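You operate a simulated robot arm through the tools that you are given. There is no shell and no other tool.

You run a simulated robot arm. Do the job below in one go: nothing can be reset, and whatever is moved stays where it is left.

## Task
Set the haul-off gap to 16 mm, switched off and with the belt lifted.
Fine: lower the belt and switch the haul-off on again.
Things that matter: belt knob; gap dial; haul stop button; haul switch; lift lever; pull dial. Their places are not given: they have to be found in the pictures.

Only the result counts: the job must be done as asked and must still hold three seconds after the hand-in. Knocking over, shifting, dropping, spilling or breaking anything else fails it.

## Robot
A 7-joint arm with a fingered hand, fixed in place. Base frame: the origin is on the floor under the middle of its stand, x ahead of it, y to its left, z up. Lengths are in m, angles in degrees, forces in N, time in s.
It reaches about 1.023 m from its shoulder. Its first joint turns from -166.0 to 166.0 degrees. Payload 4 kg.
The tool frame sits at the grasp point between the pads (the TCP): z along the fingers, y along the line on which they close. The tips reach 0.03 m beyond it. The gripper opens to 0.104 m; its body begins 0.035 m behind the TCP. The gripper is a hand of 4 fingers: y runs from the thumb to the fingers, the wrist lies at [-0.015, -0.113, -0.19] in the tool frame, and closing takes about 1.5 s.
Orientation is that of the tool frame in the base frame, as a unit quaternion [w, x, y, z]. With the fingers straight down and the wrist toward the robot, the tool's x, y and z point along [0, 1, 0], [1, 0, 0] and [0, 0, -1] of the base frame.

## Interface
- The arm moves only by the tool step_arm. Its argument "plan" is a list of rows, each a list of 7 numbers: the shift along the base's x, y, z in m, then the turn, a rotation vector about the base's x, y, z in degrees, then the opening, from 0 (shut) to 1 (fully open). In form: [[x, y, z, rx, ry, rz, hand], ...]. A call has 1 to 20 rows; each row is the pose to reach, as a shift and turn from the pose commanded when the call began. Each row takes 0.2 s and may step no farther than 0.05 m and 8.6 degrees from the row before; otherwise, or with a gripper value out of range, the whole call is refused. A pose out of reach is approached as far as the arm can. The call stops where the force on the tool passes 40 N (or 10 N more than at its start, if that is more) or the arm is blocked; 0.2 s more then pass. The fingers move at their own pace (about 0.153 m/s each) and stop on an object; they squeeze with about 28 N. The grip force told is the motor's: it shows also when the fingers shut on nothing. Time passes only in rows, and 0.2 s behind the last, so rows that repeat a pose let the fingers close. It gives the time, the measured TCP pose, the force on the tool (base axes), the opening and the grip force at its end, in the units of the frame above (readings bear some noise), with the torque about the TCP (base axes, N m) and any sound that the robot's microphone picked up.
- Cameras (640 x 400 px; columns grow to the right, rows downward): "scene" is fixed at [0.4005, -0.6494, 1.7792]; the picture's right is [0.88, -0.48, 0.00], its down [-0.25, -0.46, -0.85] and it looks along [0.41, 0.75, -0.53] (base axes); focal length 313 px, centre (320, 200). "wrist" rides on the gripper at [0.061, -0.092, -0.13] in the tool frame; the picture's right is [-0.81, 0.28, -0.52], its down [-0.53, -0.71, 0.46] and it looks along [-0.24, 0.64, 0.72] (tool axes); focal length 275 px, centre (320, 200).
- get_image(camera): a new picture of that camera. It takes no simulated time.
- set_grasp(shape): the hand has 4 fingers and takes this shape, open, in about a second: jaw (thumb against the fingers, like two jaws); tri (thumb and two fingers); tip (a fingertip pinch); poke (one finger out to press); point (the index stretched); flat (the hand flat); cup (the hand cupped); fist (a fist). The gripper value then closes the fingers along that shape, each until it touches; the sizes above hold for jaw. It gives what a move gives, with no picture.
- locate(camera, pixels): there is no depth. For up to 12 entries [column, row, z] of the newest picture of that camera ("zoom" is the newest enlarged one), the place [x, y] in the base frame at which the ray of that pixel passes the height z, good to about 0.002 m. It takes no simulated time.
- inspect(camera, box): a new picture of the part [left, top, right, bottom] of that camera's present view, enlarged. It takes no simulated time.
- hand_in(): hands the job in; it is judged then, once.

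Unless the task says otherwise, let go and move clear before handing in.

The tools are called after ">>>" by a JSON object that holds its "fn" and its "kwargs". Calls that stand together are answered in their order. step_arm: Moves the arm, as the interface text tells. Its arguments: {"type":"object","properties":{"plan":{"type":"array","items":{"type":"array","items":{"type":"number"}}}},"required":["plan"]} The other tools are called the same way: set_grasp (shape) gives the hand a shape; get_image (camera) takes a picture; locate (camera, pixels) gives the place at which the rays of pixels pass given heights; inspect (camera, box) takes an enlarged picture of a part of a camera's view; hand_in () hands the job in.

At the start:

```text
t: 0.0
tool_pos: [0.5545, 0.1217, 1.4638]
tcp_rot: [0.0, 0.707, 0.707, 0.0]
contact_force: [1.2, -0.5, -1.2]
wrist_torque: [-0.01, 0.0, -0.01]
width: 0.1036
grip_force: 0.0
shape: jaw
```

scene: 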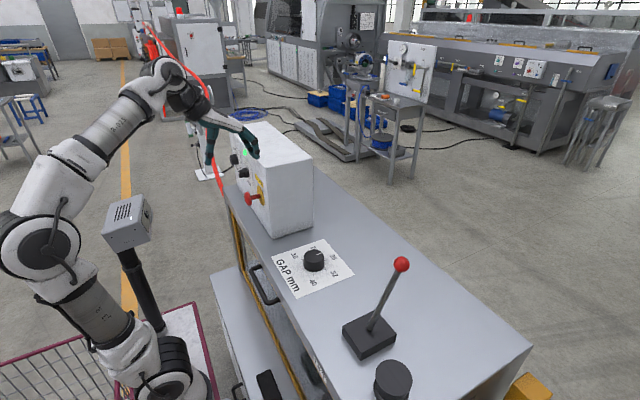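
wrist: 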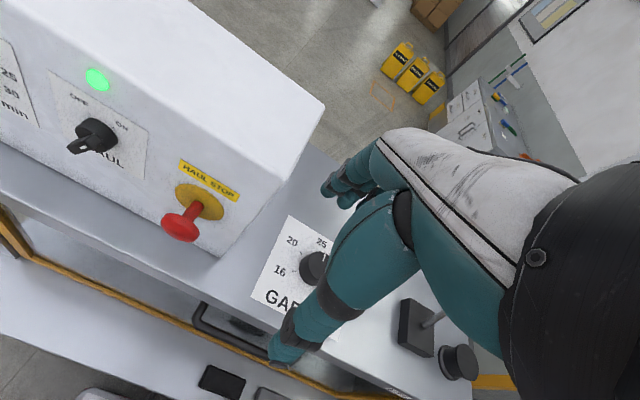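

The scene shows a gap dial around (315,260), a lever with red ball at (400,265), a black knob at (393,380), and a box with a switch and red stop button; the wrist view shows a green lamp (97,79), the HAUL switch (95,135) and the HAUL STOP button (180,228). I'll enlarge these areas first.

>>> {"fn": "inspect", "kwargs": {"camera": "scene", "box": [220, 110, 380, 310]}}

>>> {"fn": "inspect", "kwargs": {"camera": "scene", "box": [260, 230, 440, 400]}}

>>> {"fn": "inspect", "kwargs": {"camera": "wrist", "box": [0, 20, 260, 260]}}

>>> {"fn": "inspect", "kwargs": {"camera": "wrist", "box": [230, 200, 500, 400]}}

```text
2.00 times, centred on (300, 210) of scene
```

zoom: 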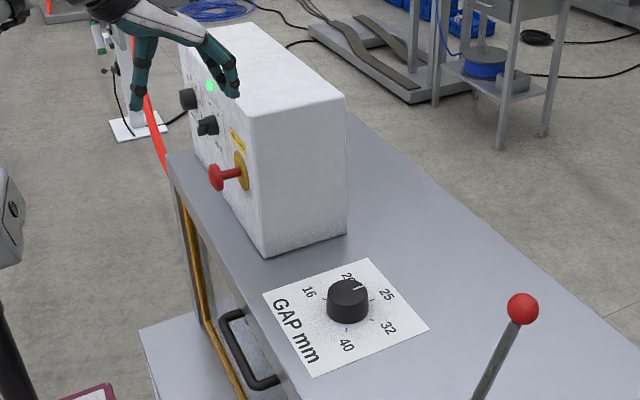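

```text
2.35 times, centred on (350, 315) of scene
```

zoom: 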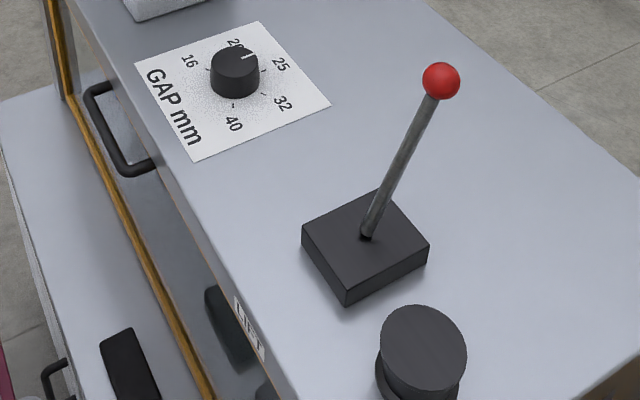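

```text
1.67 times, centred on (130, 140) of wrist
```

zoom: 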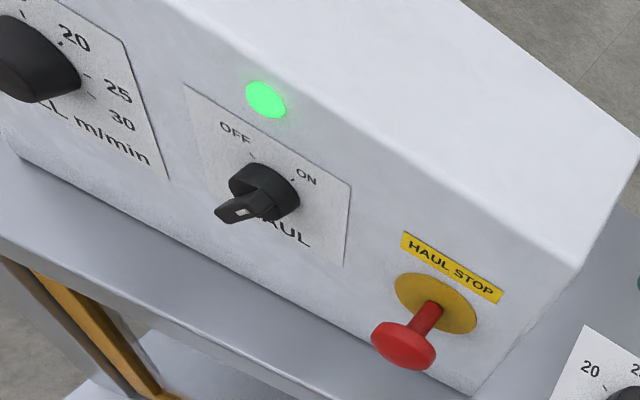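

```text
2.00 times, centred on (365, 300) of wrist
```

zoom: 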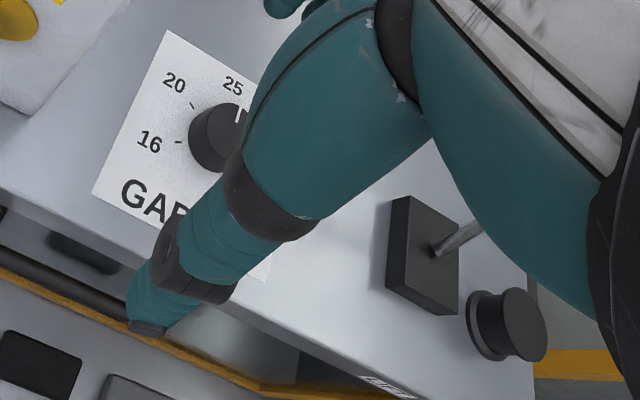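

The gap dial points between 20 and 25 (zoom (357,286)), the lamp is green, and the lever leans up with a red ball; I'll triangulate the GAP plate corners from both cameras to get the bench height.

>>> {"fn": "locate", "kwargs": {"camera": "scene", "pixels": [[271, 256.5, 0.8], [271, 256.5, 0.9], [271, 256.5, 1.0], [346, 239, 0.8], [346, 239, 0.9], [346, 239, 1.0]]}}

>>> {"fn": "locate", "kwargs": {"camera": "wrist", "pixels": [[251, 296, 0.8], [251, 296, 0.9], [251, 296, 1.0], [289, 215, 0.8], [289, 215, 0.9], [289, 215, 1.0]]}}

```text
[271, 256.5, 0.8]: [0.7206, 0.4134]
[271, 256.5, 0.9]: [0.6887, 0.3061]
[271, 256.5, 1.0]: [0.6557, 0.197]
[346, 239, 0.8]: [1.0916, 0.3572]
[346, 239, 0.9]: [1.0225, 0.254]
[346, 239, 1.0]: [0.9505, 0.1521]
```

```text
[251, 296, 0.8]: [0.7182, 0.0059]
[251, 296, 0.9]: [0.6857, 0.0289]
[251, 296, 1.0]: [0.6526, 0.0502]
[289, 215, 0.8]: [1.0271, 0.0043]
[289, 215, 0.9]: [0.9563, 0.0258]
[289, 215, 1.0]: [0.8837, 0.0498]
```

My second scene corner was mis-scaled (should be column 326); corner one intersects at about z = 1.11. I'll recheck with the right pixels.

>>> {"fn": "locate", "kwargs": {"camera": "scene", "pixels": [[271, 256.5, 1.1], [271, 256.5, 1.12], [326, 239, 1.1], [326, 239, 1.12], [355, 274.5, 1.11], [296.5, 299, 1.11], [314, 255, 1.14], [314, 262, 1.11]]}}

>>> {"fn": "locate", "kwargs": {"camera": "wrist", "pixels": [[251, 296, 1.1], [251, 296, 1.12], [289, 215, 1.1], [289, 215, 1.12]]}}

```text
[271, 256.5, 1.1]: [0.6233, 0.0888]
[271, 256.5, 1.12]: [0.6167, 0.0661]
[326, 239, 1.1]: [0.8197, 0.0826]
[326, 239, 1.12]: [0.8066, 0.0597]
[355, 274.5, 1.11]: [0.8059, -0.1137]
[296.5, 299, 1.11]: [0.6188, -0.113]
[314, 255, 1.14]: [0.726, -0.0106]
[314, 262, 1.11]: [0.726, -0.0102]
```

```text
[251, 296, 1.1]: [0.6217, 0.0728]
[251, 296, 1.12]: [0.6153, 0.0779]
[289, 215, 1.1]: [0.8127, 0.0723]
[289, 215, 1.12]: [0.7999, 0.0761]
```

The bench is at z≈1.11 and the GAP plate spans x 0.62–0.81, y -0.11–0.075. Now I'll triangulate the switch, stop button, lever base and belt knob from both cameras.

>>> {"fn": "locate", "kwargs": {"camera": "scene", "pixels": [[274, 238.5, 1.11], [243.5, 172.5, 1.2], [243.5, 172.5, 1.3], [250, 197.5, 1.15], [250, 197.5, 1.25], [369, 330.7, 1.11], [369, 330.7, 1.16], [401, 264, 1.2], [401, 264, 1.35], [393.8, 376.6, 1.11], [393.8, 376.6, 1.18]]}}

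>>> {"fn": "locate", "kwargs": {"camera": "wrist", "pixels": [[95, 137, 1.2], [95, 137, 1.3], [181, 227, 1.15], [181, 227, 1.25], [423.5, 325, 1.11], [423.5, 325, 1.16], [467.5, 362.5, 1.11], [467.5, 362.5, 1.18], [97, 79, 1.2], [97, 79, 1.3]]}}

```text
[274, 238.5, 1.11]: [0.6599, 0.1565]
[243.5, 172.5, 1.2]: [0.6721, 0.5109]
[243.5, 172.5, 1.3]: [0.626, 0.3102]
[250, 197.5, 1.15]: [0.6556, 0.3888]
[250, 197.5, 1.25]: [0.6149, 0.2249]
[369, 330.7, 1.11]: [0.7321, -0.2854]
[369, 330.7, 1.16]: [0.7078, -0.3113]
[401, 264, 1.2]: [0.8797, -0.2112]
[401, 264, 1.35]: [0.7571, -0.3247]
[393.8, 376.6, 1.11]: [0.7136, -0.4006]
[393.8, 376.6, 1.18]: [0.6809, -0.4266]
```

```text
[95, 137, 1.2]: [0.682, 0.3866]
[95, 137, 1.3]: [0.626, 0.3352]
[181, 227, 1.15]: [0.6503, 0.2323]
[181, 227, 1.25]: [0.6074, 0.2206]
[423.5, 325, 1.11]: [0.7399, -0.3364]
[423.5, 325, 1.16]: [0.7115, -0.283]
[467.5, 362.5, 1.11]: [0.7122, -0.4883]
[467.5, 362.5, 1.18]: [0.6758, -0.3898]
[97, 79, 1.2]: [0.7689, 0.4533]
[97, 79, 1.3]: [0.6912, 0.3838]
```

Estimates so far: switch handle ≈ (0.635, 0.344, 1.283), stop button ≈ (0.61, 0.22, 1.25), lever pivot ≈ (0.72, -0.30, 1.14), belt knob ≈ (0.69, -0.42, 1.16). I need to see the lever's lean and its label (scene ~(320,365)), so I'll zoom there.

>>> {"fn": "inspect", "kwargs": {"camera": "scene", "box": [290, 340, 350, 400]}}

>>> {"fn": "inspect", "kwargs": {"camera": "scene", "box": [225, 130, 285, 220]}}

>>> {"fn": "inspect", "kwargs": {"camera": "scene", "box": [280, 235, 350, 295]}}

>>> {"fn": "inspect", "kwargs": {"camera": "wrist", "box": [40, 60, 150, 180]}}

```text
6.67 times, centred on (320, 370) of scene
```

zoom: 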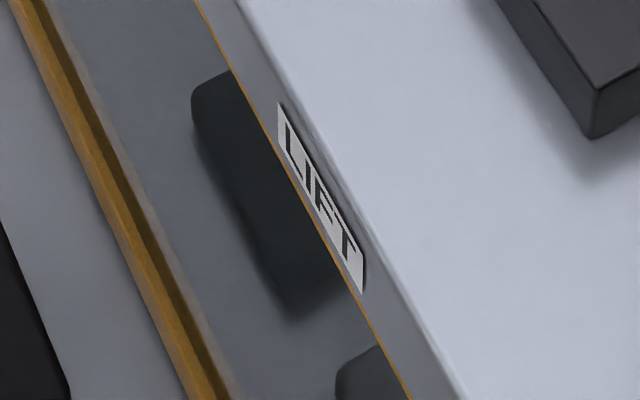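

```text
4.44 times, centred on (255, 175) of scene
```

zoom: 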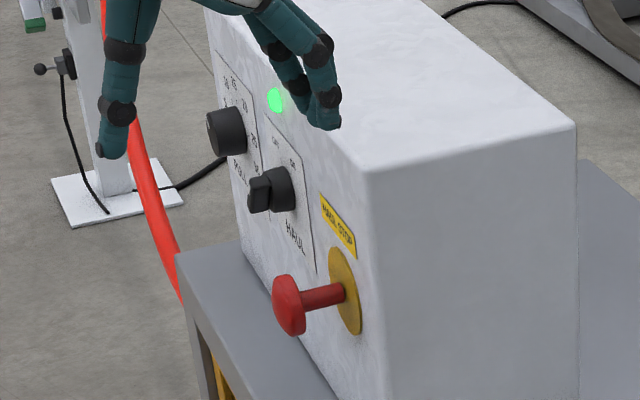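

```text
6.67 times, centred on (315, 265) of scene
```

zoom: 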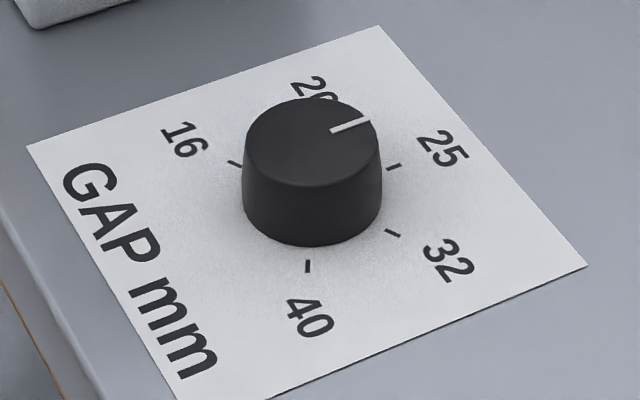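

```text
3.33 times, centred on (95, 120) of wrist
```

zoom: 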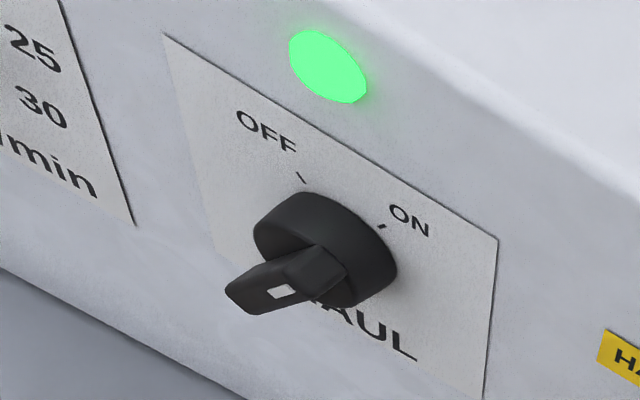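

The dial points to about 25, the switch handle seems on ON (upper right) with OFF at upper left. I'll compute the dial tick directions, then move to view the lever.

>>> {"fn": "locate", "kwargs": {"camera": "scene", "pixels": [[302.25, 259.45, 1.112], [326.25, 260.05, 1.112], [325.95, 269.95, 1.112], [313.05, 274.9, 1.112], [316.65, 254.5, 1.15], [322.5, 252.85, 1.15], [313.8, 256.3, 1.15], [303.6, 257, 1.15], [324, 255.5, 1.15], [320, 370, 1.1], [313, 350, 1.1]]}}

>>> {"fn": "step_arm", "kwargs": {"plan": [[-0.01, -0.05, 0.01, 0, 0, 0, 1], [-0.02, -0.1, 0.02, 0, 0, 0, 1], [-0.03, -0.15, 0.03, 0, 0, 0, 1], [-0.04, -0.2, 0.04, 0, 0, 0, 1], [-0.05, -0.25, 0.04, 0, 0, 0, 1], [-0.06, -0.3, 0.04, 0, 0, 0, 1], [-0.07, -0.35, 0.04, 0, 0, 0, 1], [-0.08, -0.4, 0.04, 0, 0, 0, 1], [-0.08, -0.44, 0.04, 0, 0, 0, 1]]}}

```text
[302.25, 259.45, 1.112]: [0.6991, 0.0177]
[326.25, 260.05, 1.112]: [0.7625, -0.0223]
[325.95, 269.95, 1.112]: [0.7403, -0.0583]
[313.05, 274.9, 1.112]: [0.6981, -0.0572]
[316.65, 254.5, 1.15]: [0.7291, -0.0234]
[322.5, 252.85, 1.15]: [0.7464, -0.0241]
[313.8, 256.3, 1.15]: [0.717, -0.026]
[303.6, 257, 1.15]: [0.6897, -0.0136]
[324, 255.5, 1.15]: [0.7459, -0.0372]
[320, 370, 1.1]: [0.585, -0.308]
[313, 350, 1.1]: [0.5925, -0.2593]
```

```text
refused: row 1 steps farther than a row can; nothing moved
```

The ticks fit a circle at (0.719, -0.020) radius 0.043: 16 at +120°, 20 at +60°, 25 at 0° (pointer there now). The move was refused for step length, so I'll use shorter steps.

>>> {"fn": "step_arm", "kwargs": {"plan": [[-0.01, -0.045, 0.008, 0, 0, 0, 1], [-0.02, -0.09, 0.016, 0, 0, 0, 1], [-0.03, -0.135, 0.024, 0, 0, 0, 1], [-0.04, -0.18, 0.032, 0, 0, 0, 1], [-0.05, -0.225, 0.04, 0, 0, 0, 1], [-0.06, -0.27, 0.04, 0, 0, 0, 1], [-0.07, -0.315, 0.04, 0, 0, 0, 1], [-0.08, -0.36, 0.04, 0, 0, 0, 1], [-0.08, -0.405, 0.04, 0, 0, 0, 1], [-0.08, -0.44, 0.04, 0, 0, 0, 1]]}}

>>> {"fn": "get_image", "kwargs": {"camera": "wrist"}}

>>> {"fn": "get_image", "kwargs": {"camera": "scene"}}

```text
t: 2.2
tool_pos: [0.4755, -0.3179, 1.5021]
tcp_rot: [0.0, 0.706, 0.708, 0.0]
contact_force: [-0.3, 0.2, 0.0]
wrist_torque: [0.03, 0.03, 0.0]
width: 0.1036
grip_force: 0.1
shape: jaw
```

```text
taken
```

wrist: 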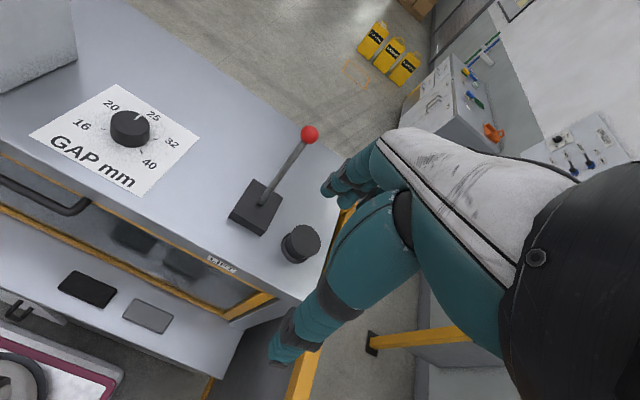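

```text
taken
```

scene: 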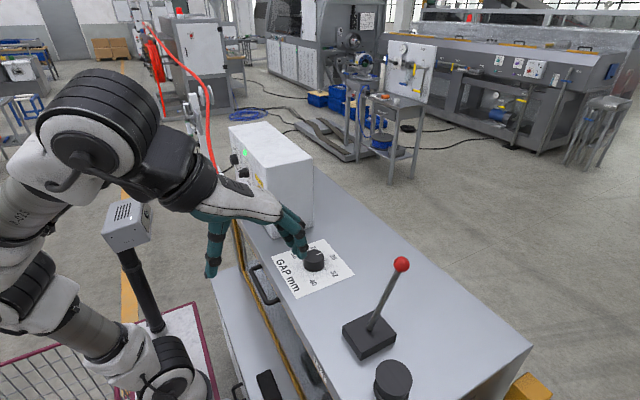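

The wrist view now shows the lever ball at (309,134), its slot at (264,200), and the belt knob at (300,243). I'll triangulate them.

>>> {"fn": "inspect", "kwargs": {"camera": "wrist", "box": [200, 100, 360, 280]}}

>>> {"fn": "locate", "kwargs": {"camera": "wrist", "pixels": [[309, 134, 1.25], [309, 134, 1.35], [264, 200, 1.11], [264, 200, 1.16], [300, 243, 1.11], [300, 243, 1.18]]}}

>>> {"fn": "locate", "kwargs": {"camera": "scene", "pixels": [[401, 264, 1.25], [401, 264, 1.35], [369, 330.7, 1.11], [369, 330.7, 1.16]]}}

```text
2.22 times, centred on (280, 190) of wrist
```

zoom: 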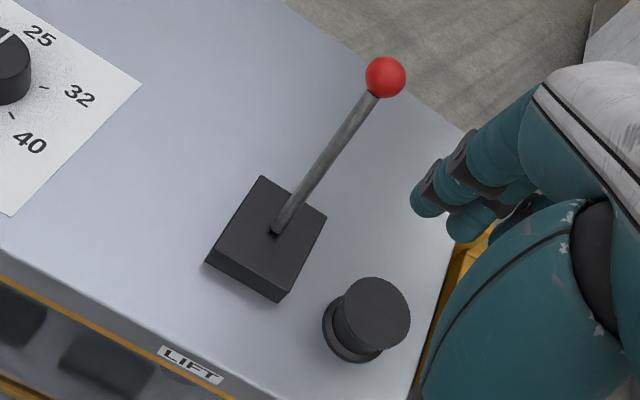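

```text
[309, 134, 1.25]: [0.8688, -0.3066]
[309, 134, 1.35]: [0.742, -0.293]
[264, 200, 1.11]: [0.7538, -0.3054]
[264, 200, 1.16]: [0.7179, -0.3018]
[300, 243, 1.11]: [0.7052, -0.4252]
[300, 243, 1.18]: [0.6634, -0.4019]
```

```text
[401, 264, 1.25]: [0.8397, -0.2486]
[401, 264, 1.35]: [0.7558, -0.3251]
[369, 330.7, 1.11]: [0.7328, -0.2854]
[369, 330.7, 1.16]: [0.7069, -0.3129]
```

The lever ball is at ≈(0.786,-0.298,1.314), leaning about 21° away from the robot in the x–z plane. I want to see the belt knob and any label near it, so I'll zoom in.

>>> {"fn": "inspect", "kwargs": {"camera": "wrist", "box": [195, 205, 345, 305]}}

>>> {"fn": "inspect", "kwargs": {"camera": "scene", "box": [330, 300, 450, 400]}}

>>> {"fn": "inspect", "kwargs": {"camera": "wrist", "box": [0, 60, 200, 300]}}

```text
4.00 times, centred on (270, 255) of wrist
```

zoom: 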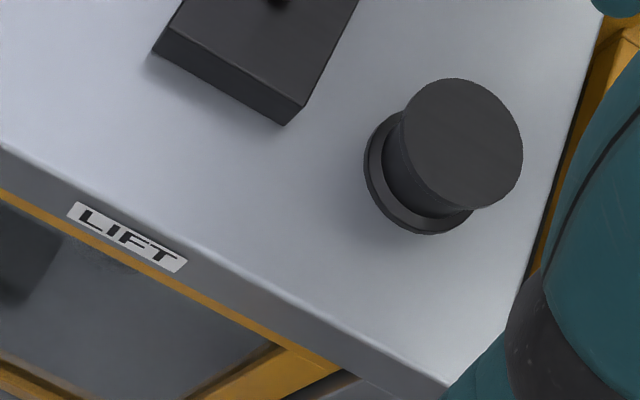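

```text
4.00 times, centred on (390, 350) of scene
```

zoom: 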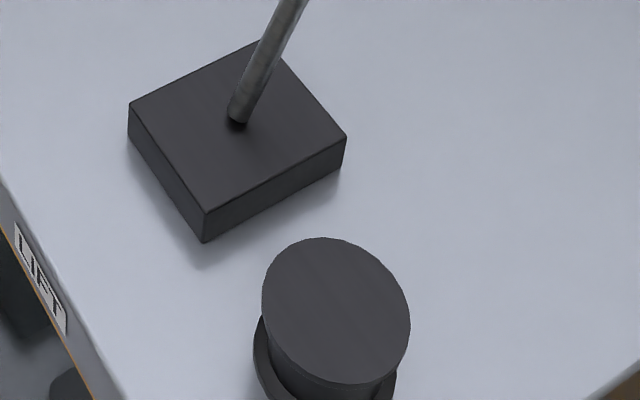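

```text
1.67 times, centred on (100, 180) of wrist
```

zoom: 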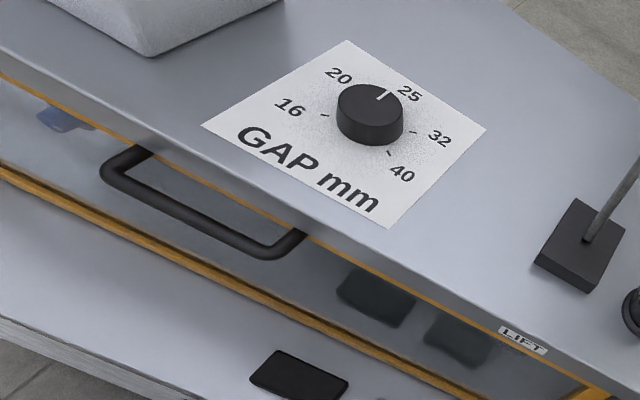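

The belt knob is a plain unlabelled cylinder; I'll leave it alone for now. Before going to the switch I'll check where the grey box on a pole at scene (128,222) stands, since it could be an obstacle.

>>> {"fn": "locate", "kwargs": {"camera": "scene", "pixels": [[128, 222, 0.8], [128, 222, 1.0], [128, 222, 1.2], [155, 328, 0.0], [155, 328, 0.5], [155, 328, 0.8], [170, 330, 0.6], [185, 310, 0.6], [203, 395, 0.6]]}}

>>> {"fn": "inspect", "kwargs": {"camera": "scene", "box": [0, 150, 260, 400]}}

```text
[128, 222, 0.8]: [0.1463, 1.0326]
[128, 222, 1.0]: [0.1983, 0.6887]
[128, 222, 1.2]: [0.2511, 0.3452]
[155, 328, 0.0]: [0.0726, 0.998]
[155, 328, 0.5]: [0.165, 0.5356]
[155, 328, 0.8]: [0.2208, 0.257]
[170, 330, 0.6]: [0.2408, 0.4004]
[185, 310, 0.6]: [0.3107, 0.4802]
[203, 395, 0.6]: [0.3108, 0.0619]
```

```text
1.60 times, centred on (130, 275) of scene
```

zoom: 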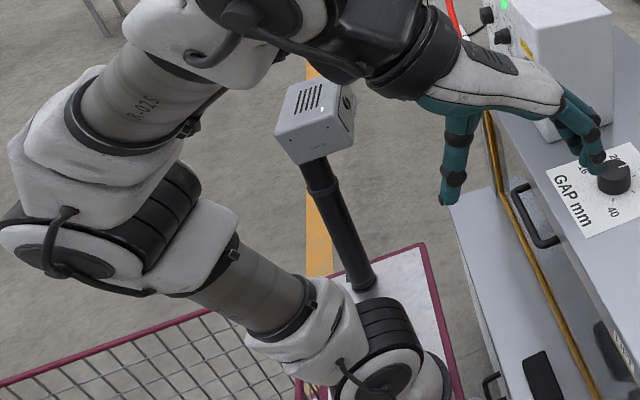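

The grey box on its pole stands around (0.25, 0.3, ~1.2), so I'll keep the wrist high. I'll move to y≈0.28 while tilting the hand forward 45° to look at the switch panel.

>>> {"fn": "step_arm", "kwargs": {"plan": [[0, 0.048, 0, 0, 0, 0, 1], [0, 0.096, 0, 0, 0, 0, 1], [0, 0.144, 0, 0, 0, 0, 1], [0, 0.192, 0, 0, 0, 0, 1], [0, 0.24, 0, 0, 0, 0, 1], [0, 0.288, 0, 0, 0, 0, 1], [0, 0.336, 0, 0, 0, 0, 1], [0, 0.384, 0, 0, 0, 0, 1], [0, 0.432, 0, 0, 0, 0, 1], [0, 0.48, 0, 0, 0, 0, 1], [0, 0.528, 0, 0, 0, 0, 1], [0, 0.56, 0, 0, -8, 0, 1], [-0.005, 0.57, -0.01, 0, -16, 0, 1], [-0.01, 0.58, -0.02, 0, -24, 0, 1], [-0.015, 0.58, -0.04, 0, -32, 0, 1], [-0.02, 0.58, -0.06, 0, -40, 0, 1], [-0.025, 0.58, -0.08, 0, -45, 0, 1]]}}

>>> {"fn": "get_image", "kwargs": {"camera": "wrist"}}

>>> {"fn": "get_image", "kwargs": {"camera": "scene"}}

```text
t: 5.8
tool_pos: [0.449, 0.2613, 1.4219]
tcp_rot: [0.271, 0.653, 0.653, 0.272]
contact_force: [0.5, -0.4, -0.5]
wrist_torque: [0.01, -0.02, 0.0]
width: 0.1038
grip_force: 0.2
shape: jaw
```

```text
taken
```

wrist: 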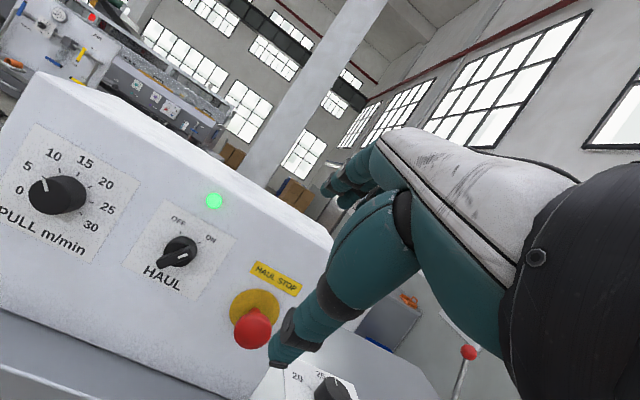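

```text
taken
```

scene: 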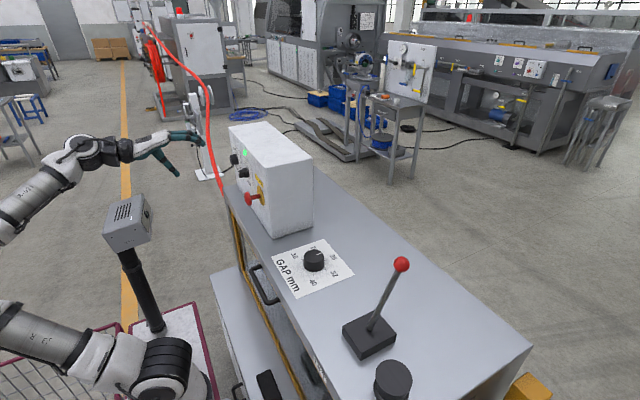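

>>> {"fn": "inspect", "kwargs": {"camera": "wrist", "box": [110, 180, 250, 320]}}

>>> {"fn": "inspect", "kwargs": {"camera": "scene", "box": [80, 120, 260, 240]}}

```text
2.86 times, centred on (180, 250) of wrist
```

zoom: 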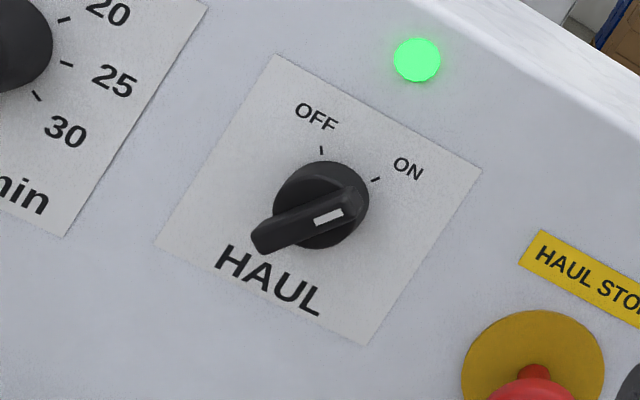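

```text
3.33 times, centred on (170, 180) of scene
```

zoom: 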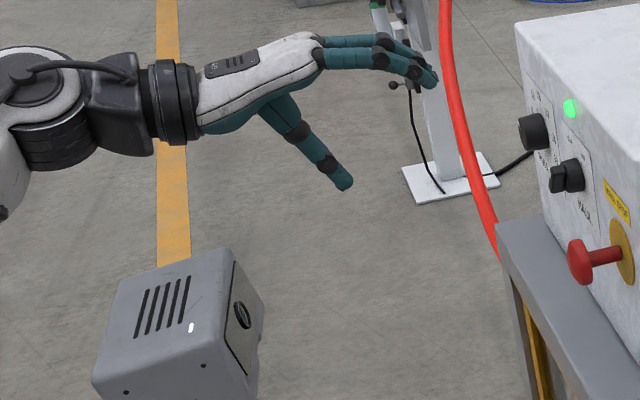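

The switch bar's white mark points to ON (zoom (330,215) toward upper right), lamp green. I'll locate the ticks and handle ends on the panel by querying two heights for each ray.

>>> {"fn": "locate", "kwargs": {"camera": "wrist", "pixels": [[180.35, 232.5, 1.3], [180.35, 232.5, 1.35], [199.25, 242.65, 1.3], [199.25, 242.65, 1.35], [180.35, 251.75, 1.25], [180.35, 251.75, 1.3], [192.25, 251.75, 1.25], [192.25, 251.75, 1.3], [159.7, 262.25, 1.25], [159.7, 262.25, 1.3], [252, 326, 1.2], [252, 326, 1.25]]}}

>>> {"fn": "locate", "kwargs": {"camera": "scene", "pixels": [[274, 238.5, 1.112], [250, 203, 1.112], [243.5, 172.5, 1.27], [243.5, 172.5, 1.29], [250, 197.5, 1.24], [250, 197.5, 1.26]]}}

```text
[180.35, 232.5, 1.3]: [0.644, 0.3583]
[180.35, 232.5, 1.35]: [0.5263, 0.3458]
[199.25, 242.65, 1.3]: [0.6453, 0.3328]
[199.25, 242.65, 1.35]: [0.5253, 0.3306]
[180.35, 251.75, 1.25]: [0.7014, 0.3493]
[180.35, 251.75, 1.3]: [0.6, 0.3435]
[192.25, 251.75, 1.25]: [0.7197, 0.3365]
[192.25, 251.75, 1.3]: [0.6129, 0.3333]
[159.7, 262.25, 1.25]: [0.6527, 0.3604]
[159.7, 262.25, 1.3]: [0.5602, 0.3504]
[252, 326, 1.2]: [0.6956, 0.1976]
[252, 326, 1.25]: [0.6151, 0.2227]
```

```text
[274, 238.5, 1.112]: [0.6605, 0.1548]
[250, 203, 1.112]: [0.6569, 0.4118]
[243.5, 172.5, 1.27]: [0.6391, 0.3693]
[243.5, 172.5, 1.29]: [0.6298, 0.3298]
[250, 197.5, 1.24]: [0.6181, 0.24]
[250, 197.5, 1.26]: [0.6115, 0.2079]
```

The switch axis is near (y 0.346, z 1.277) with the bar's marked end at about (y 0.334, z 1.292) at x≈0.63. I'll try the poke shape here in free space and look at where the fingertip sits.

>>> {"fn": "set_grasp", "kwargs": {"shape": "poke"}}

>>> {"fn": "get_image", "kwargs": {"camera": "wrist"}}

>>> {"fn": "inspect", "kwargs": {"camera": "scene", "box": [120, 110, 280, 220]}}

```text
t: 6.7
tool_pos: [0.4488, 0.2623, 1.4233]
tcp_rot: [0.27, 0.653, 0.653, 0.271]
contact_force: [-0.2, -0.1, -0.7]
wrist_torque: [0.0, -0.05, 0.02]
width: 0.0
grip_force: 0.1
shape: poke
```

```text
taken
```

wrist: 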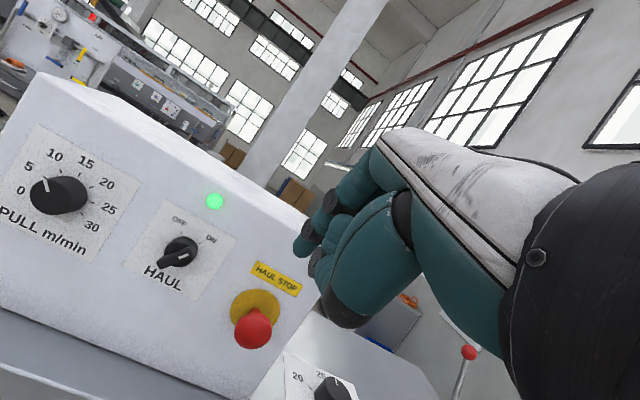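

```text
3.64 times, centred on (200, 165) of scene
```

zoom: 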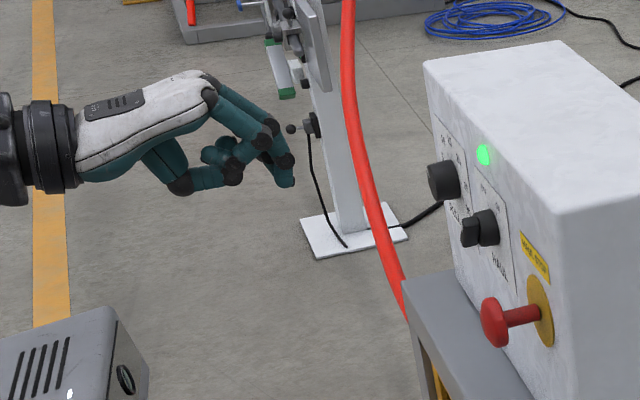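

In poke the index is bent (tip at scene zoom (287,181)). I'll compare with the point shape, which may give a clearer, straighter finger.

>>> {"fn": "set_grasp", "kwargs": {"shape": "point"}}

>>> {"fn": "get_image", "kwargs": {"camera": "wrist"}}

>>> {"fn": "inspect", "kwargs": {"camera": "scene", "box": [120, 110, 280, 220]}}

```text
t: 7.6
tool_pos: [0.4487, 0.2614, 1.422]
tcp_rot: [0.27, 0.653, 0.654, 0.271]
contact_force: [-0.2, 0.3, 0.1]
wrist_torque: [-0.03, 0.02, -0.06]
width: 0.0001
grip_force: 0.0
shape: point
```

```text
taken
```

wrist: 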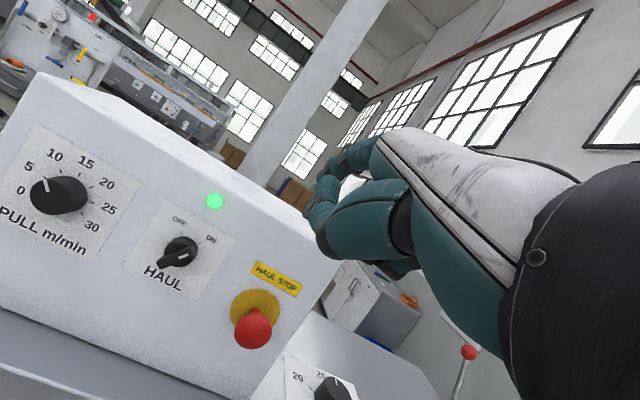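

```text
3.64 times, centred on (200, 165) of scene
```

zoom: 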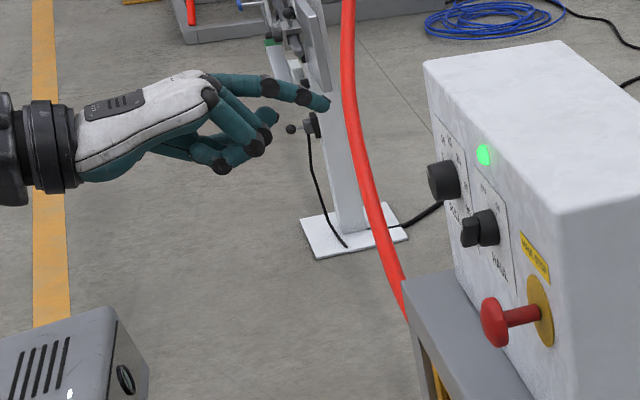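

In point the index is straight, tip at scene (202,138). I'll zoom on the hand in the wrist view to find the same fingertip.

>>> {"fn": "inspect", "kwargs": {"camera": "wrist", "box": [280, 110, 440, 290]}}

>>> {"fn": "locate", "kwargs": {"camera": "scene", "pixels": [[202.2, 138.1, 1.38], [202.2, 138.1, 1.42], [202.2, 138.1, 1.46]]}}

```text
2.22 times, centred on (360, 200) of wrist
```

zoom: 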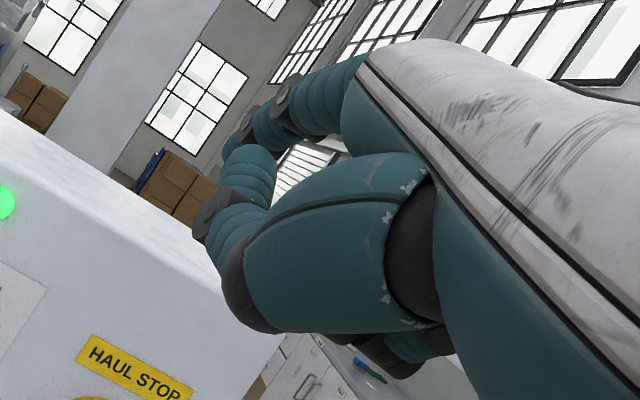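

```text
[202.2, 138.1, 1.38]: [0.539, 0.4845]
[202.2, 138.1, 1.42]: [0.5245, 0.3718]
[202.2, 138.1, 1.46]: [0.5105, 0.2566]
```

The index tip works out at about tool (0.018, 0.067, 0.025), i.e. pointing horizontally along +x at this tilt. I'll refine how far the switch bar sticks out by matching its tail end in both views.

>>> {"fn": "inspect", "kwargs": {"camera": "scene", "box": [225, 145, 265, 215]}}

>>> {"fn": "inspect", "kwargs": {"camera": "wrist", "box": [145, 215, 215, 285]}}

```text
5.71 times, centred on (245, 180) of scene
```

zoom: 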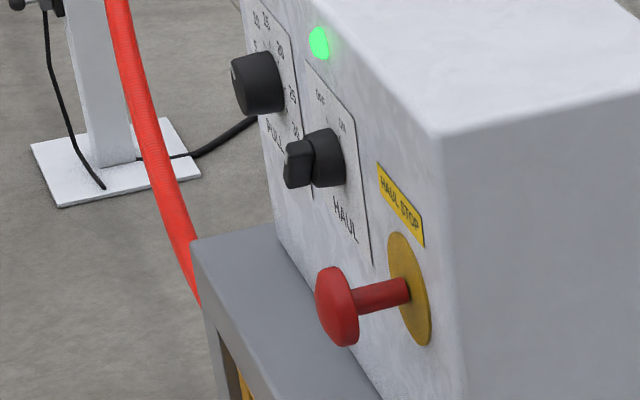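

```text
5.71 times, centred on (180, 250) of wrist
```

zoom: 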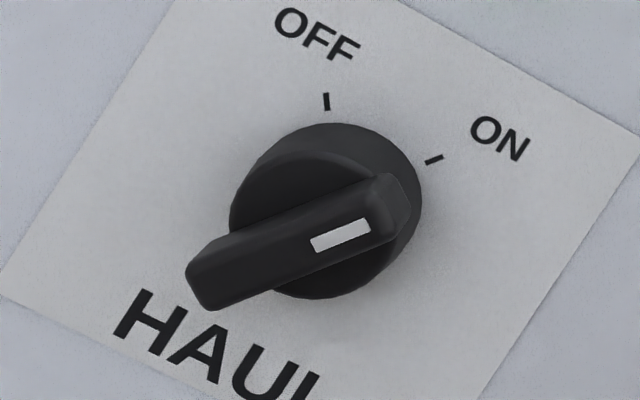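

>>> {"fn": "locate", "kwargs": {"camera": "scene", "pixels": [[239.2, 174.05, 1.26], [239.2, 174.05, 1.28], [239.2, 174.05, 1.3]]}}

>>> {"fn": "locate", "kwargs": {"camera": "wrist", "pixels": [[174.75, 258.2, 1.26], [174.75, 258.2, 1.28], [174.75, 258.2, 1.3], [189, 252, 1.28], [189, 252, 1.3], [158.5, 265, 1.26], [158.5, 265, 1.28]]}}

```text
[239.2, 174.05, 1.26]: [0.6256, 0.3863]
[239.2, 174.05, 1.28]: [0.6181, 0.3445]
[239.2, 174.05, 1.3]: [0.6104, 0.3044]
```

```text
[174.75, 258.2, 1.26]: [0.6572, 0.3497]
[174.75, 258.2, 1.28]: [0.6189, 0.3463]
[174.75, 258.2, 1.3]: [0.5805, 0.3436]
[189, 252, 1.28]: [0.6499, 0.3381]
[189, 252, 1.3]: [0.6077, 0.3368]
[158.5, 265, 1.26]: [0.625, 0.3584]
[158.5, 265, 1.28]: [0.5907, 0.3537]
```

The switch bar front centre is (0.619, 0.346, 1.280), about 0.04 long and leaning ~40° toward ON. I'll approach with the index pointing 30° down-forward (hand above, clear of the stop button and the pole box), stopping in front of the bar to check.

>>> {"fn": "step_arm", "kwargs": {"plan": [[0.01, 0.01, 0, 0, 8, 0, 0], [0.02, 0.02, -0.01, 0, 16, 0, 0], [0.03, 0.033, -0.03, 0, 24, 0, 0], [0.045, 0.033, -0.055, 0, 30, 0, 0], [0.055, 0.033, -0.085, 0, 30, 0, 0], [0.06, 0.033, -0.115, 0, 30, 0, 0]]}}

>>> {"fn": "get_image", "kwargs": {"camera": "wrist"}}

>>> {"fn": "inspect", "kwargs": {"camera": "scene", "box": [150, 90, 290, 230]}}

```text
t: 9.0
tool_pos: [0.5096, 0.2931, 1.3079]
tcp_rot: [0.092, 0.701, 0.701, 0.092]
contact_force: [-0.4, 0.1, 0.2]
wrist_torque: [0.01, 0.0, 0.0]
width: 0.0
grip_force: 0.1
shape: point
```

```text
taken
```

wrist: 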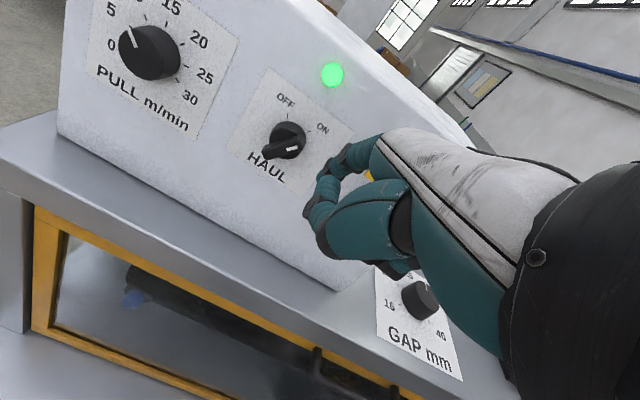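

```text
2.86 times, centred on (220, 160) of scene
```

zoom: 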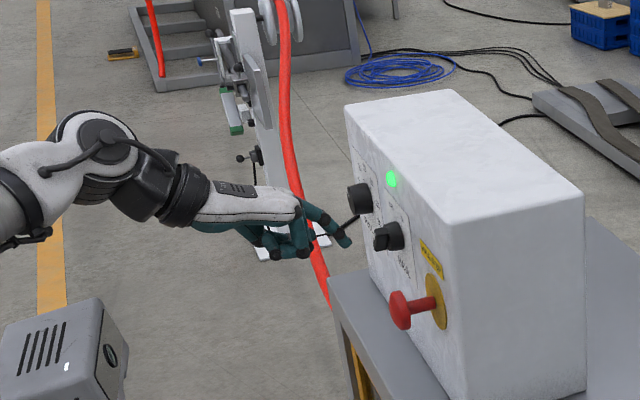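

The arm is well above the pole box. I'll zoom on the fingertip in both views to calibrate its position.

>>> {"fn": "inspect", "kwargs": {"camera": "wrist", "box": [240, 90, 400, 210]}}

>>> {"fn": "inspect", "kwargs": {"camera": "scene", "box": [190, 140, 260, 210]}}

```text
3.33 times, centred on (320, 150) of wrist
```

zoom: 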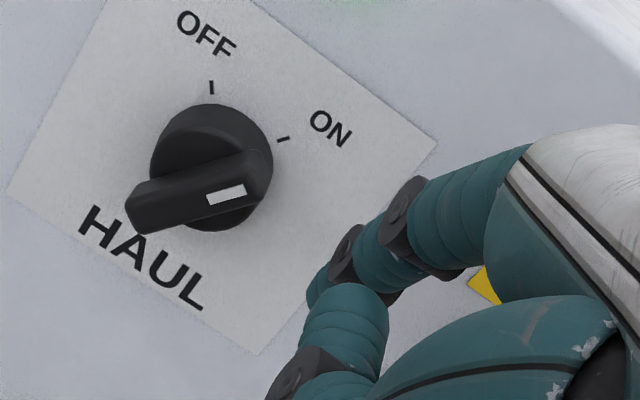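

```text
5.71 times, centred on (225, 175) of scene
```

zoom: 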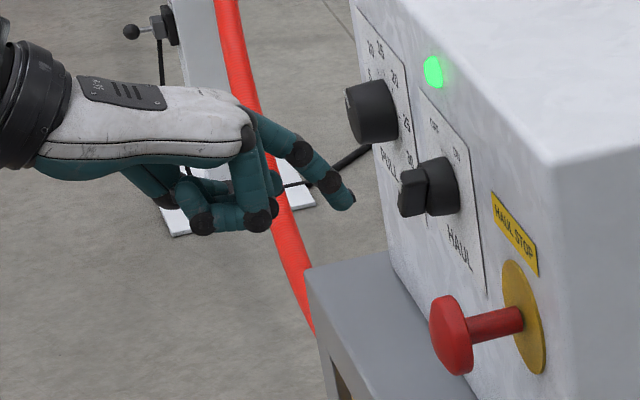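

>>> {"fn": "locate", "kwargs": {"camera": "scene", "pixels": [[230.8, 175.5, 1.28], [230.8, 175.5, 1.3], [230.8, 175.5, 1.32], [229, 174.5, 1.28], [229, 174.5, 1.3], [229, 174.5, 1.32]]}}

>>> {"fn": "locate", "kwargs": {"camera": "wrist", "pixels": [[318, 179, 1.28], [318, 179, 1.3], [318, 179, 1.32], [275, 150, 1.28], [275, 150, 1.3]]}}

```text
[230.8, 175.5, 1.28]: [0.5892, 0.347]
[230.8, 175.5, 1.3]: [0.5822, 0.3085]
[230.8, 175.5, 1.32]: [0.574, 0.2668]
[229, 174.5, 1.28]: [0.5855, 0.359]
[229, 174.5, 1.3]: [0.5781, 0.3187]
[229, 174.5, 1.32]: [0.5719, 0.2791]
```

```text
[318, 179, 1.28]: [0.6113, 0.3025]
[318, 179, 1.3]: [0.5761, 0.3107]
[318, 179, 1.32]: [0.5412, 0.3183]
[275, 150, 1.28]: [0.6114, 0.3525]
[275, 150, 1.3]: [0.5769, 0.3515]
```

The tip triangulates to (0.580, 0.3105, 1.299), matching my model. Next I advance it to just right of the bar (x 0.632, y 0.31, z 1.28) and check before pushing.

>>> {"fn": "step_arm", "kwargs": {"plan": [[0.015, 0, -0.01, 0, 0, 0, 0], [0.03, 0, -0.019, 0, 0, 0, 0], [0.045, 0, -0.019, 0, 0, 0, 0], [0.052, 0, -0.019, 0, 0, 0, 0]]}}

>>> {"fn": "inspect", "kwargs": {"camera": "scene", "box": [210, 140, 270, 210]}}

>>> {"fn": "inspect", "kwargs": {"camera": "wrist", "box": [240, 80, 400, 220]}}

```text
t: 10.0
tool_pos: [0.562, 0.2935, 1.2883]
tcp_rot: [0.091, 0.701, 0.701, 0.092]
contact_force: [-0.2, 0.1, 0.9]
wrist_torque: [-0.03, 0.01, 0.01]
width: 0.0
grip_force: 0.1
shape: point
```

```text
5.71 times, centred on (240, 175) of scene
```

zoom: 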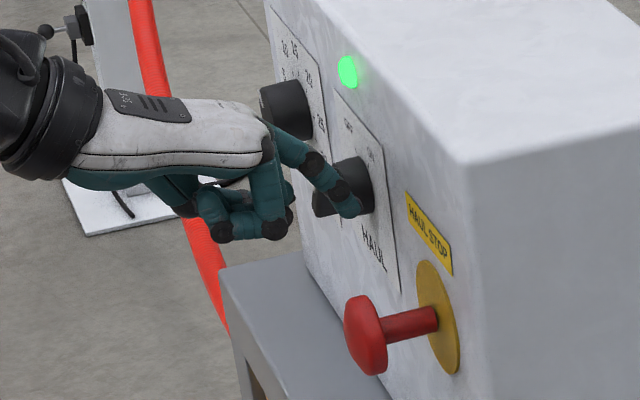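

```text
2.86 times, centred on (320, 150) of wrist
```

zoom: 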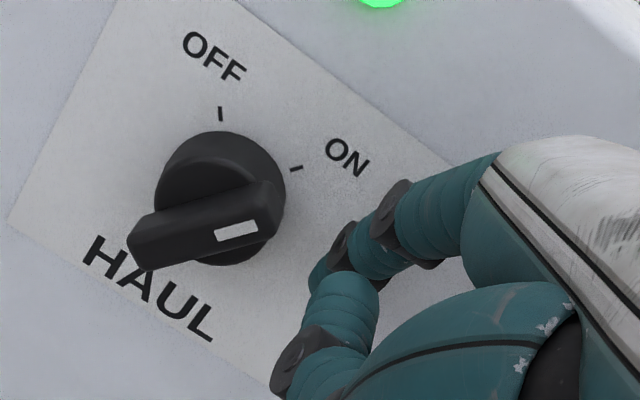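

The fingertip sits just to the right of the bar with the stop button clear. I'll sweep it along an arc over the top toward +y to push the bar from ON to OFF.

>>> {"fn": "step_arm", "kwargs": {"plan": [[0, 0.0095, 0, 0, 0, 0, 0], [0, 0.0152, 0.0005, 0, 0, 0, 0], [0, 0.0185, 0.007, 0, 0, 0, 0], [0, 0.0225, 0.012, 0, 0, 0, 0], [0, 0.0285, 0.0155, 0, 0, 0, 0], [0, 0.036, 0.0165, 0, 0, 0, 0], [0, 0.0415, 0.016, 0, 0, 0, 0], [0, 0.0455, 0.014, 0, 0, 0, 0]]}}

>>> {"fn": "inspect", "kwargs": {"camera": "scene", "box": [210, 140, 270, 210]}}

>>> {"fn": "inspect", "kwargs": {"camera": "wrist", "box": [240, 80, 400, 220]}}

```text
t: 11.8
tool_pos: [0.563, 0.3376, 1.3043]
tcp_rot: [0.093, 0.702, 0.7, 0.092]
contact_force: [-2.7, -5.0, 5.5]
wrist_torque: [0.07, -0.33, -0.34]
width: 0.0957
grip_force: 0.1
shape: point
```

```text
5.71 times, centred on (240, 175) of scene
```

zoom: 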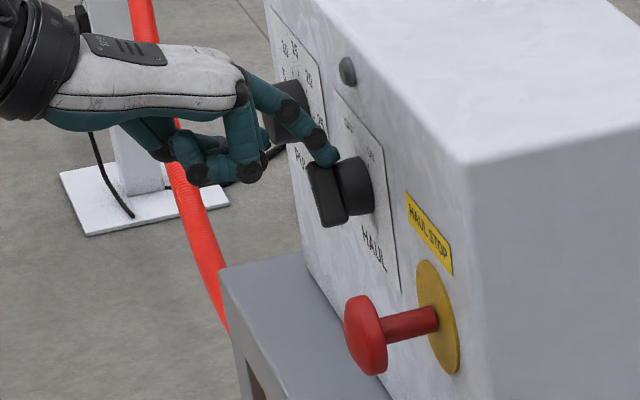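

```text
2.86 times, centred on (320, 150) of wrist
```

zoom: 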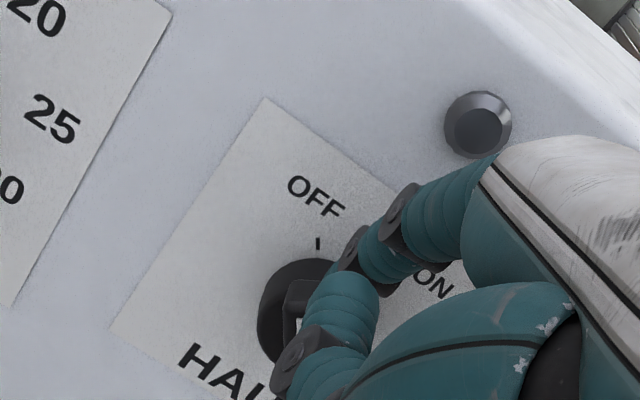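

The lamp went dark, so the haul-off is off. I'll withdraw straight back and verify the handle position.

>>> {"fn": "step_arm", "kwargs": {"plan": [[-0.005, -0.004, 0.004, 0, 0, 0, 0], [-0.03, -0.006, 0.006, 0, 0, 0, 0], [-0.07, -0.02, 0.02, 0, 0, 0, 0], [-0.11, -0.04, 0.04, 0, 0, 0, 0]]}}

>>> {"fn": "get_image", "kwargs": {"camera": "wrist"}}

>>> {"fn": "inspect", "kwargs": {"camera": "wrist", "box": [200, 50, 360, 210]}}

```text
t: 12.8
tool_pos: [0.4504, 0.3004, 1.3435]
tcp_rot: [0.092, 0.701, 0.701, 0.092]
contact_force: [1.0, 0.3, 0.5]
wrist_torque: [0.03, 0.04, -0.01]
width: 0.0
grip_force: 0.1
shape: point
```

```text
taken
```

wrist: 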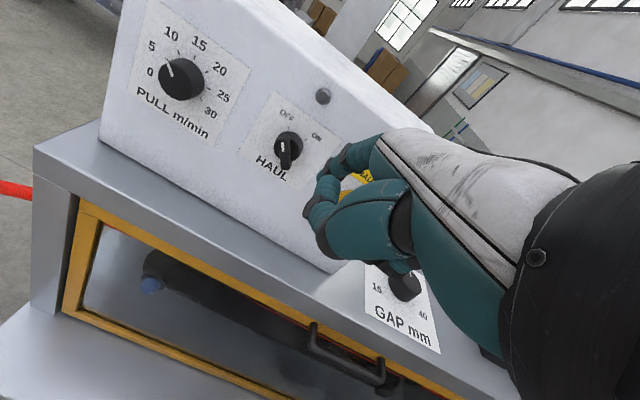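

```text
2.50 times, centred on (280, 130) of wrist
```

zoom: 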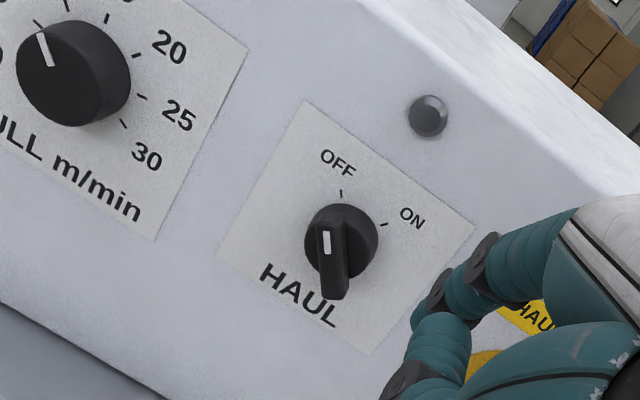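

The bar's white mark now points to OFF and the lamp is dark. Next is the lift lever: I'll open the hand to jaw, rise, and travel over to the lever ball.

>>> {"fn": "set_grasp", "kwargs": {"shape": "jaw"}}

>>> {"fn": "step_arm", "kwargs": {"plan": [[0, -0.02, 0.04, 0, 5, 0, 1], [0, -0.05, 0.075, 0, 10, 0, 1], [0, -0.09, 0.1, 0, 15, 0, 1], [0, -0.135, 0.12, 0, 15, 0, 1], [0.005, -0.18, 0.14, 0, 15, 0, 1], [0.01, -0.225, 0.16, 0, 15, 0, 1], [0.015, -0.27, 0.17, 0, 15, 0, 1], [0.02, -0.315, 0.17, 0, 15, 0, 1], [0.025, -0.36, 0.17, 0, 15, 0, 1], [0.03, -0.405, 0.17, 0, 15, 0, 1], [0.035, -0.45, 0.17, 0, 15, 0, 1], [0.04, -0.495, 0.17, 0, 15, 0, 1], [0.05, -0.54, 0.17, 0, 15, 0, 1], [0.06, -0.58, 0.17, 0, 15, 0, 1], [0.07, -0.599, 0.17, 0, 15, 0, 1]]}}

>>> {"fn": "get_image", "kwargs": {"camera": "wrist"}}

>>> {"fn": "get_image", "kwargs": {"camera": "scene"}}

```text
t: 13.7
tool_pos: [0.4497, 0.3006, 1.3435]
tcp_rot: [0.092, 0.701, 0.701, 0.092]
contact_force: [-1.0, -0.3, -0.2]
wrist_torque: [-0.01, 0.02, -0.01]
width: 0.1035
grip_force: 0.0
shape: jaw
```

```text
t: 16.9
tool_pos: [0.5219, -0.2992, 1.5159]
tcp_rot: [0.001, 0.707, 0.707, 0.0]
contact_force: [0.3, 0.5, 0.1]
wrist_torque: [0.03, -0.05, 0.02]
width: 0.1038
grip_force: 0.1
shape: jaw
```

```text
taken
```

wrist: 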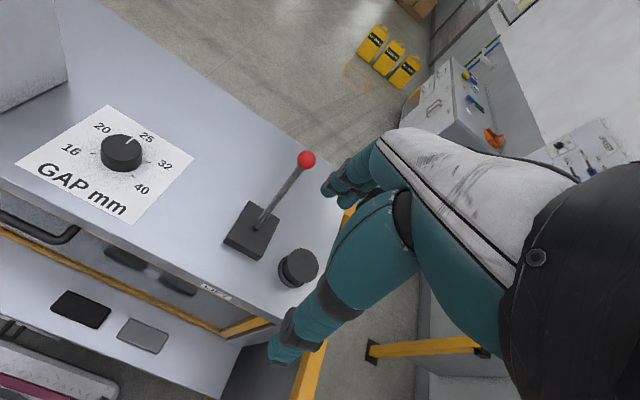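

```text
taken
```

scene: 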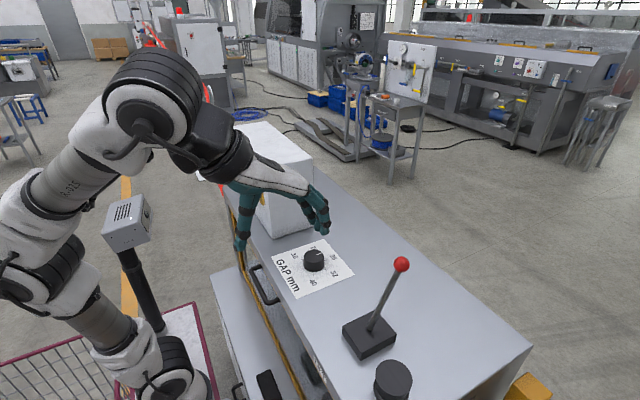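

The hand is at (0.522,-0.299,1.516) pointing down. I'll refine the ball and pivot positions with zooms in both views.

>>> {"fn": "inspect", "kwargs": {"camera": "wrist", "box": [210, 130, 330, 270]}}

>>> {"fn": "locate", "kwargs": {"camera": "zoom", "pixels": [[320, 200, 1.14]]}}

>>> {"fn": "locate", "kwargs": {"camera": "wrist", "pixels": [[307, 159, 1.3], [307, 159, 1.32], [307, 159, 1.34]]}}

>>> {"fn": "locate", "kwargs": {"camera": "scene", "pixels": [[401, 264, 1.3], [401, 264, 1.32], [401, 264, 1.34]]}}

```text
2.86 times, centred on (270, 200) of wrist
```

zoom: 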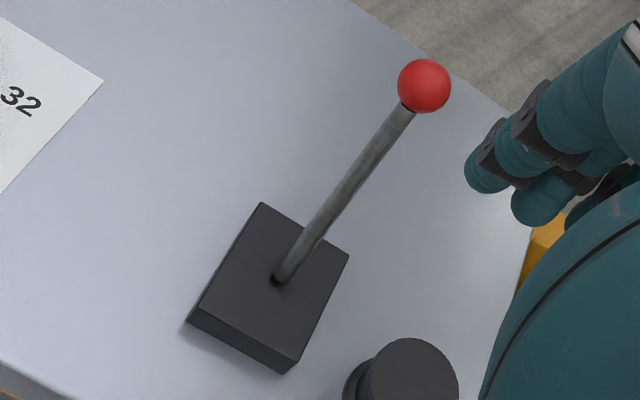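

```text
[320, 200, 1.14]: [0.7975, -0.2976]
```

```text
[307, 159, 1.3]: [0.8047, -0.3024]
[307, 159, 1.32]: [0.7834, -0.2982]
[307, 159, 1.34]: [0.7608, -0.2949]
```

```text
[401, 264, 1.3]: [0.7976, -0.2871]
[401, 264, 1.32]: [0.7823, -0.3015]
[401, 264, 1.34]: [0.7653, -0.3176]
```

>>> {"fn": "locate", "kwargs": {"camera": "wrist", "pixels": [[256, 228, 1.12], [256, 228, 1.14], [256, 228, 1.16], [282, 194, 1.22], [282, 194, 1.24]]}}

>>> {"fn": "locate", "kwargs": {"camera": "scene", "pixels": [[369.5, 330, 1.12], [369.5, 330, 1.14], [369.5, 330, 1.16], [349, 324, 1.14], [372, 317, 1.14], [396, 336, 1.14], [371, 349, 1.14]]}}

```text
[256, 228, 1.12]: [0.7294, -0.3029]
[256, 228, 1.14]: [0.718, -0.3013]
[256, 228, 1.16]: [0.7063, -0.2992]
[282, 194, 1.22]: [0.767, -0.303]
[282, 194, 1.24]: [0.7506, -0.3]
```

```text
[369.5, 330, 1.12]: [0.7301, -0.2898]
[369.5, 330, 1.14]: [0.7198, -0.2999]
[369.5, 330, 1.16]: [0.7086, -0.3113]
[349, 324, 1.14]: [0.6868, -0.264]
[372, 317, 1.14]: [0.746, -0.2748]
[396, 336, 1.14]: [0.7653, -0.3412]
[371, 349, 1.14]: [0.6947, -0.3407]
```

Slot at (0.719,-0.301,1.142) and ball at (0.786,-0.299,1.316): lever length 0.187, tilt 20.6°. I'll move above the ball with the hand tilted in line with the lever.

>>> {"fn": "step_arm", "kwargs": {"plan": [[0.045, 0, 0, 0, 0, 0, 1], [0.09, 0, 0, 0, 0, 0, 1], [0.135, 0, 0, 0, 0, 0, 1], [0.18, 0, 0, 0, 0, 0, 1], [0.225, 0, 0, 0, 5, 0, 1], [0.265, 0, 0, 0, 10, 0, 1], [0.29, 0, -0.03, 0, 15, 0, 1], [0.296, 0, -0.07, 0, 20.6, 0, 1], [0.296, 0, -0.115, 0, 20.6, 0, 1]]}}

>>> {"fn": "get_image", "kwargs": {"camera": "scene"}}

>>> {"fn": "get_image", "kwargs": {"camera": "wrist"}}

```text
t: 18.9
tool_pos: [0.8207, -0.2968, 1.3966]
tcp_rot: [-0.126, 0.695, 0.696, -0.126]
contact_force: [-0.1, 0.0, 0.5]
wrist_torque: [0.05, -0.01, 0.02]
width: 0.1041
grip_force: 0.1
shape: jaw
out of reach, approached as far as the arm can: row 6, 7, 8
```

```text
taken
```

scene: 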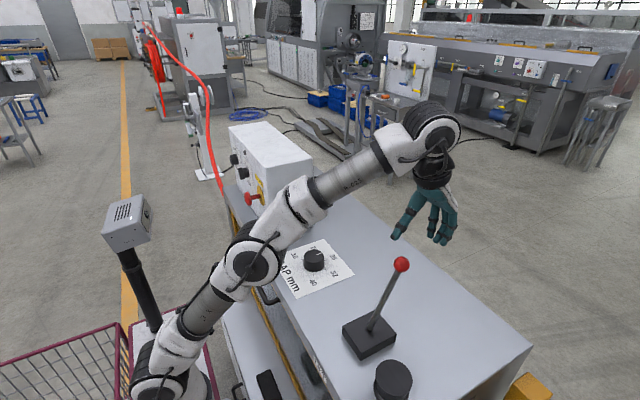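

```text
taken
```

wrist: 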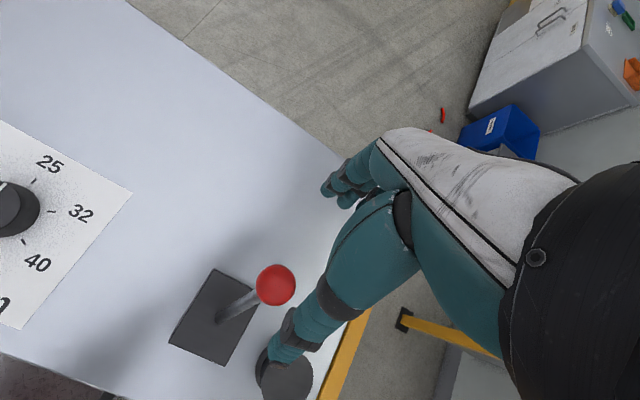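

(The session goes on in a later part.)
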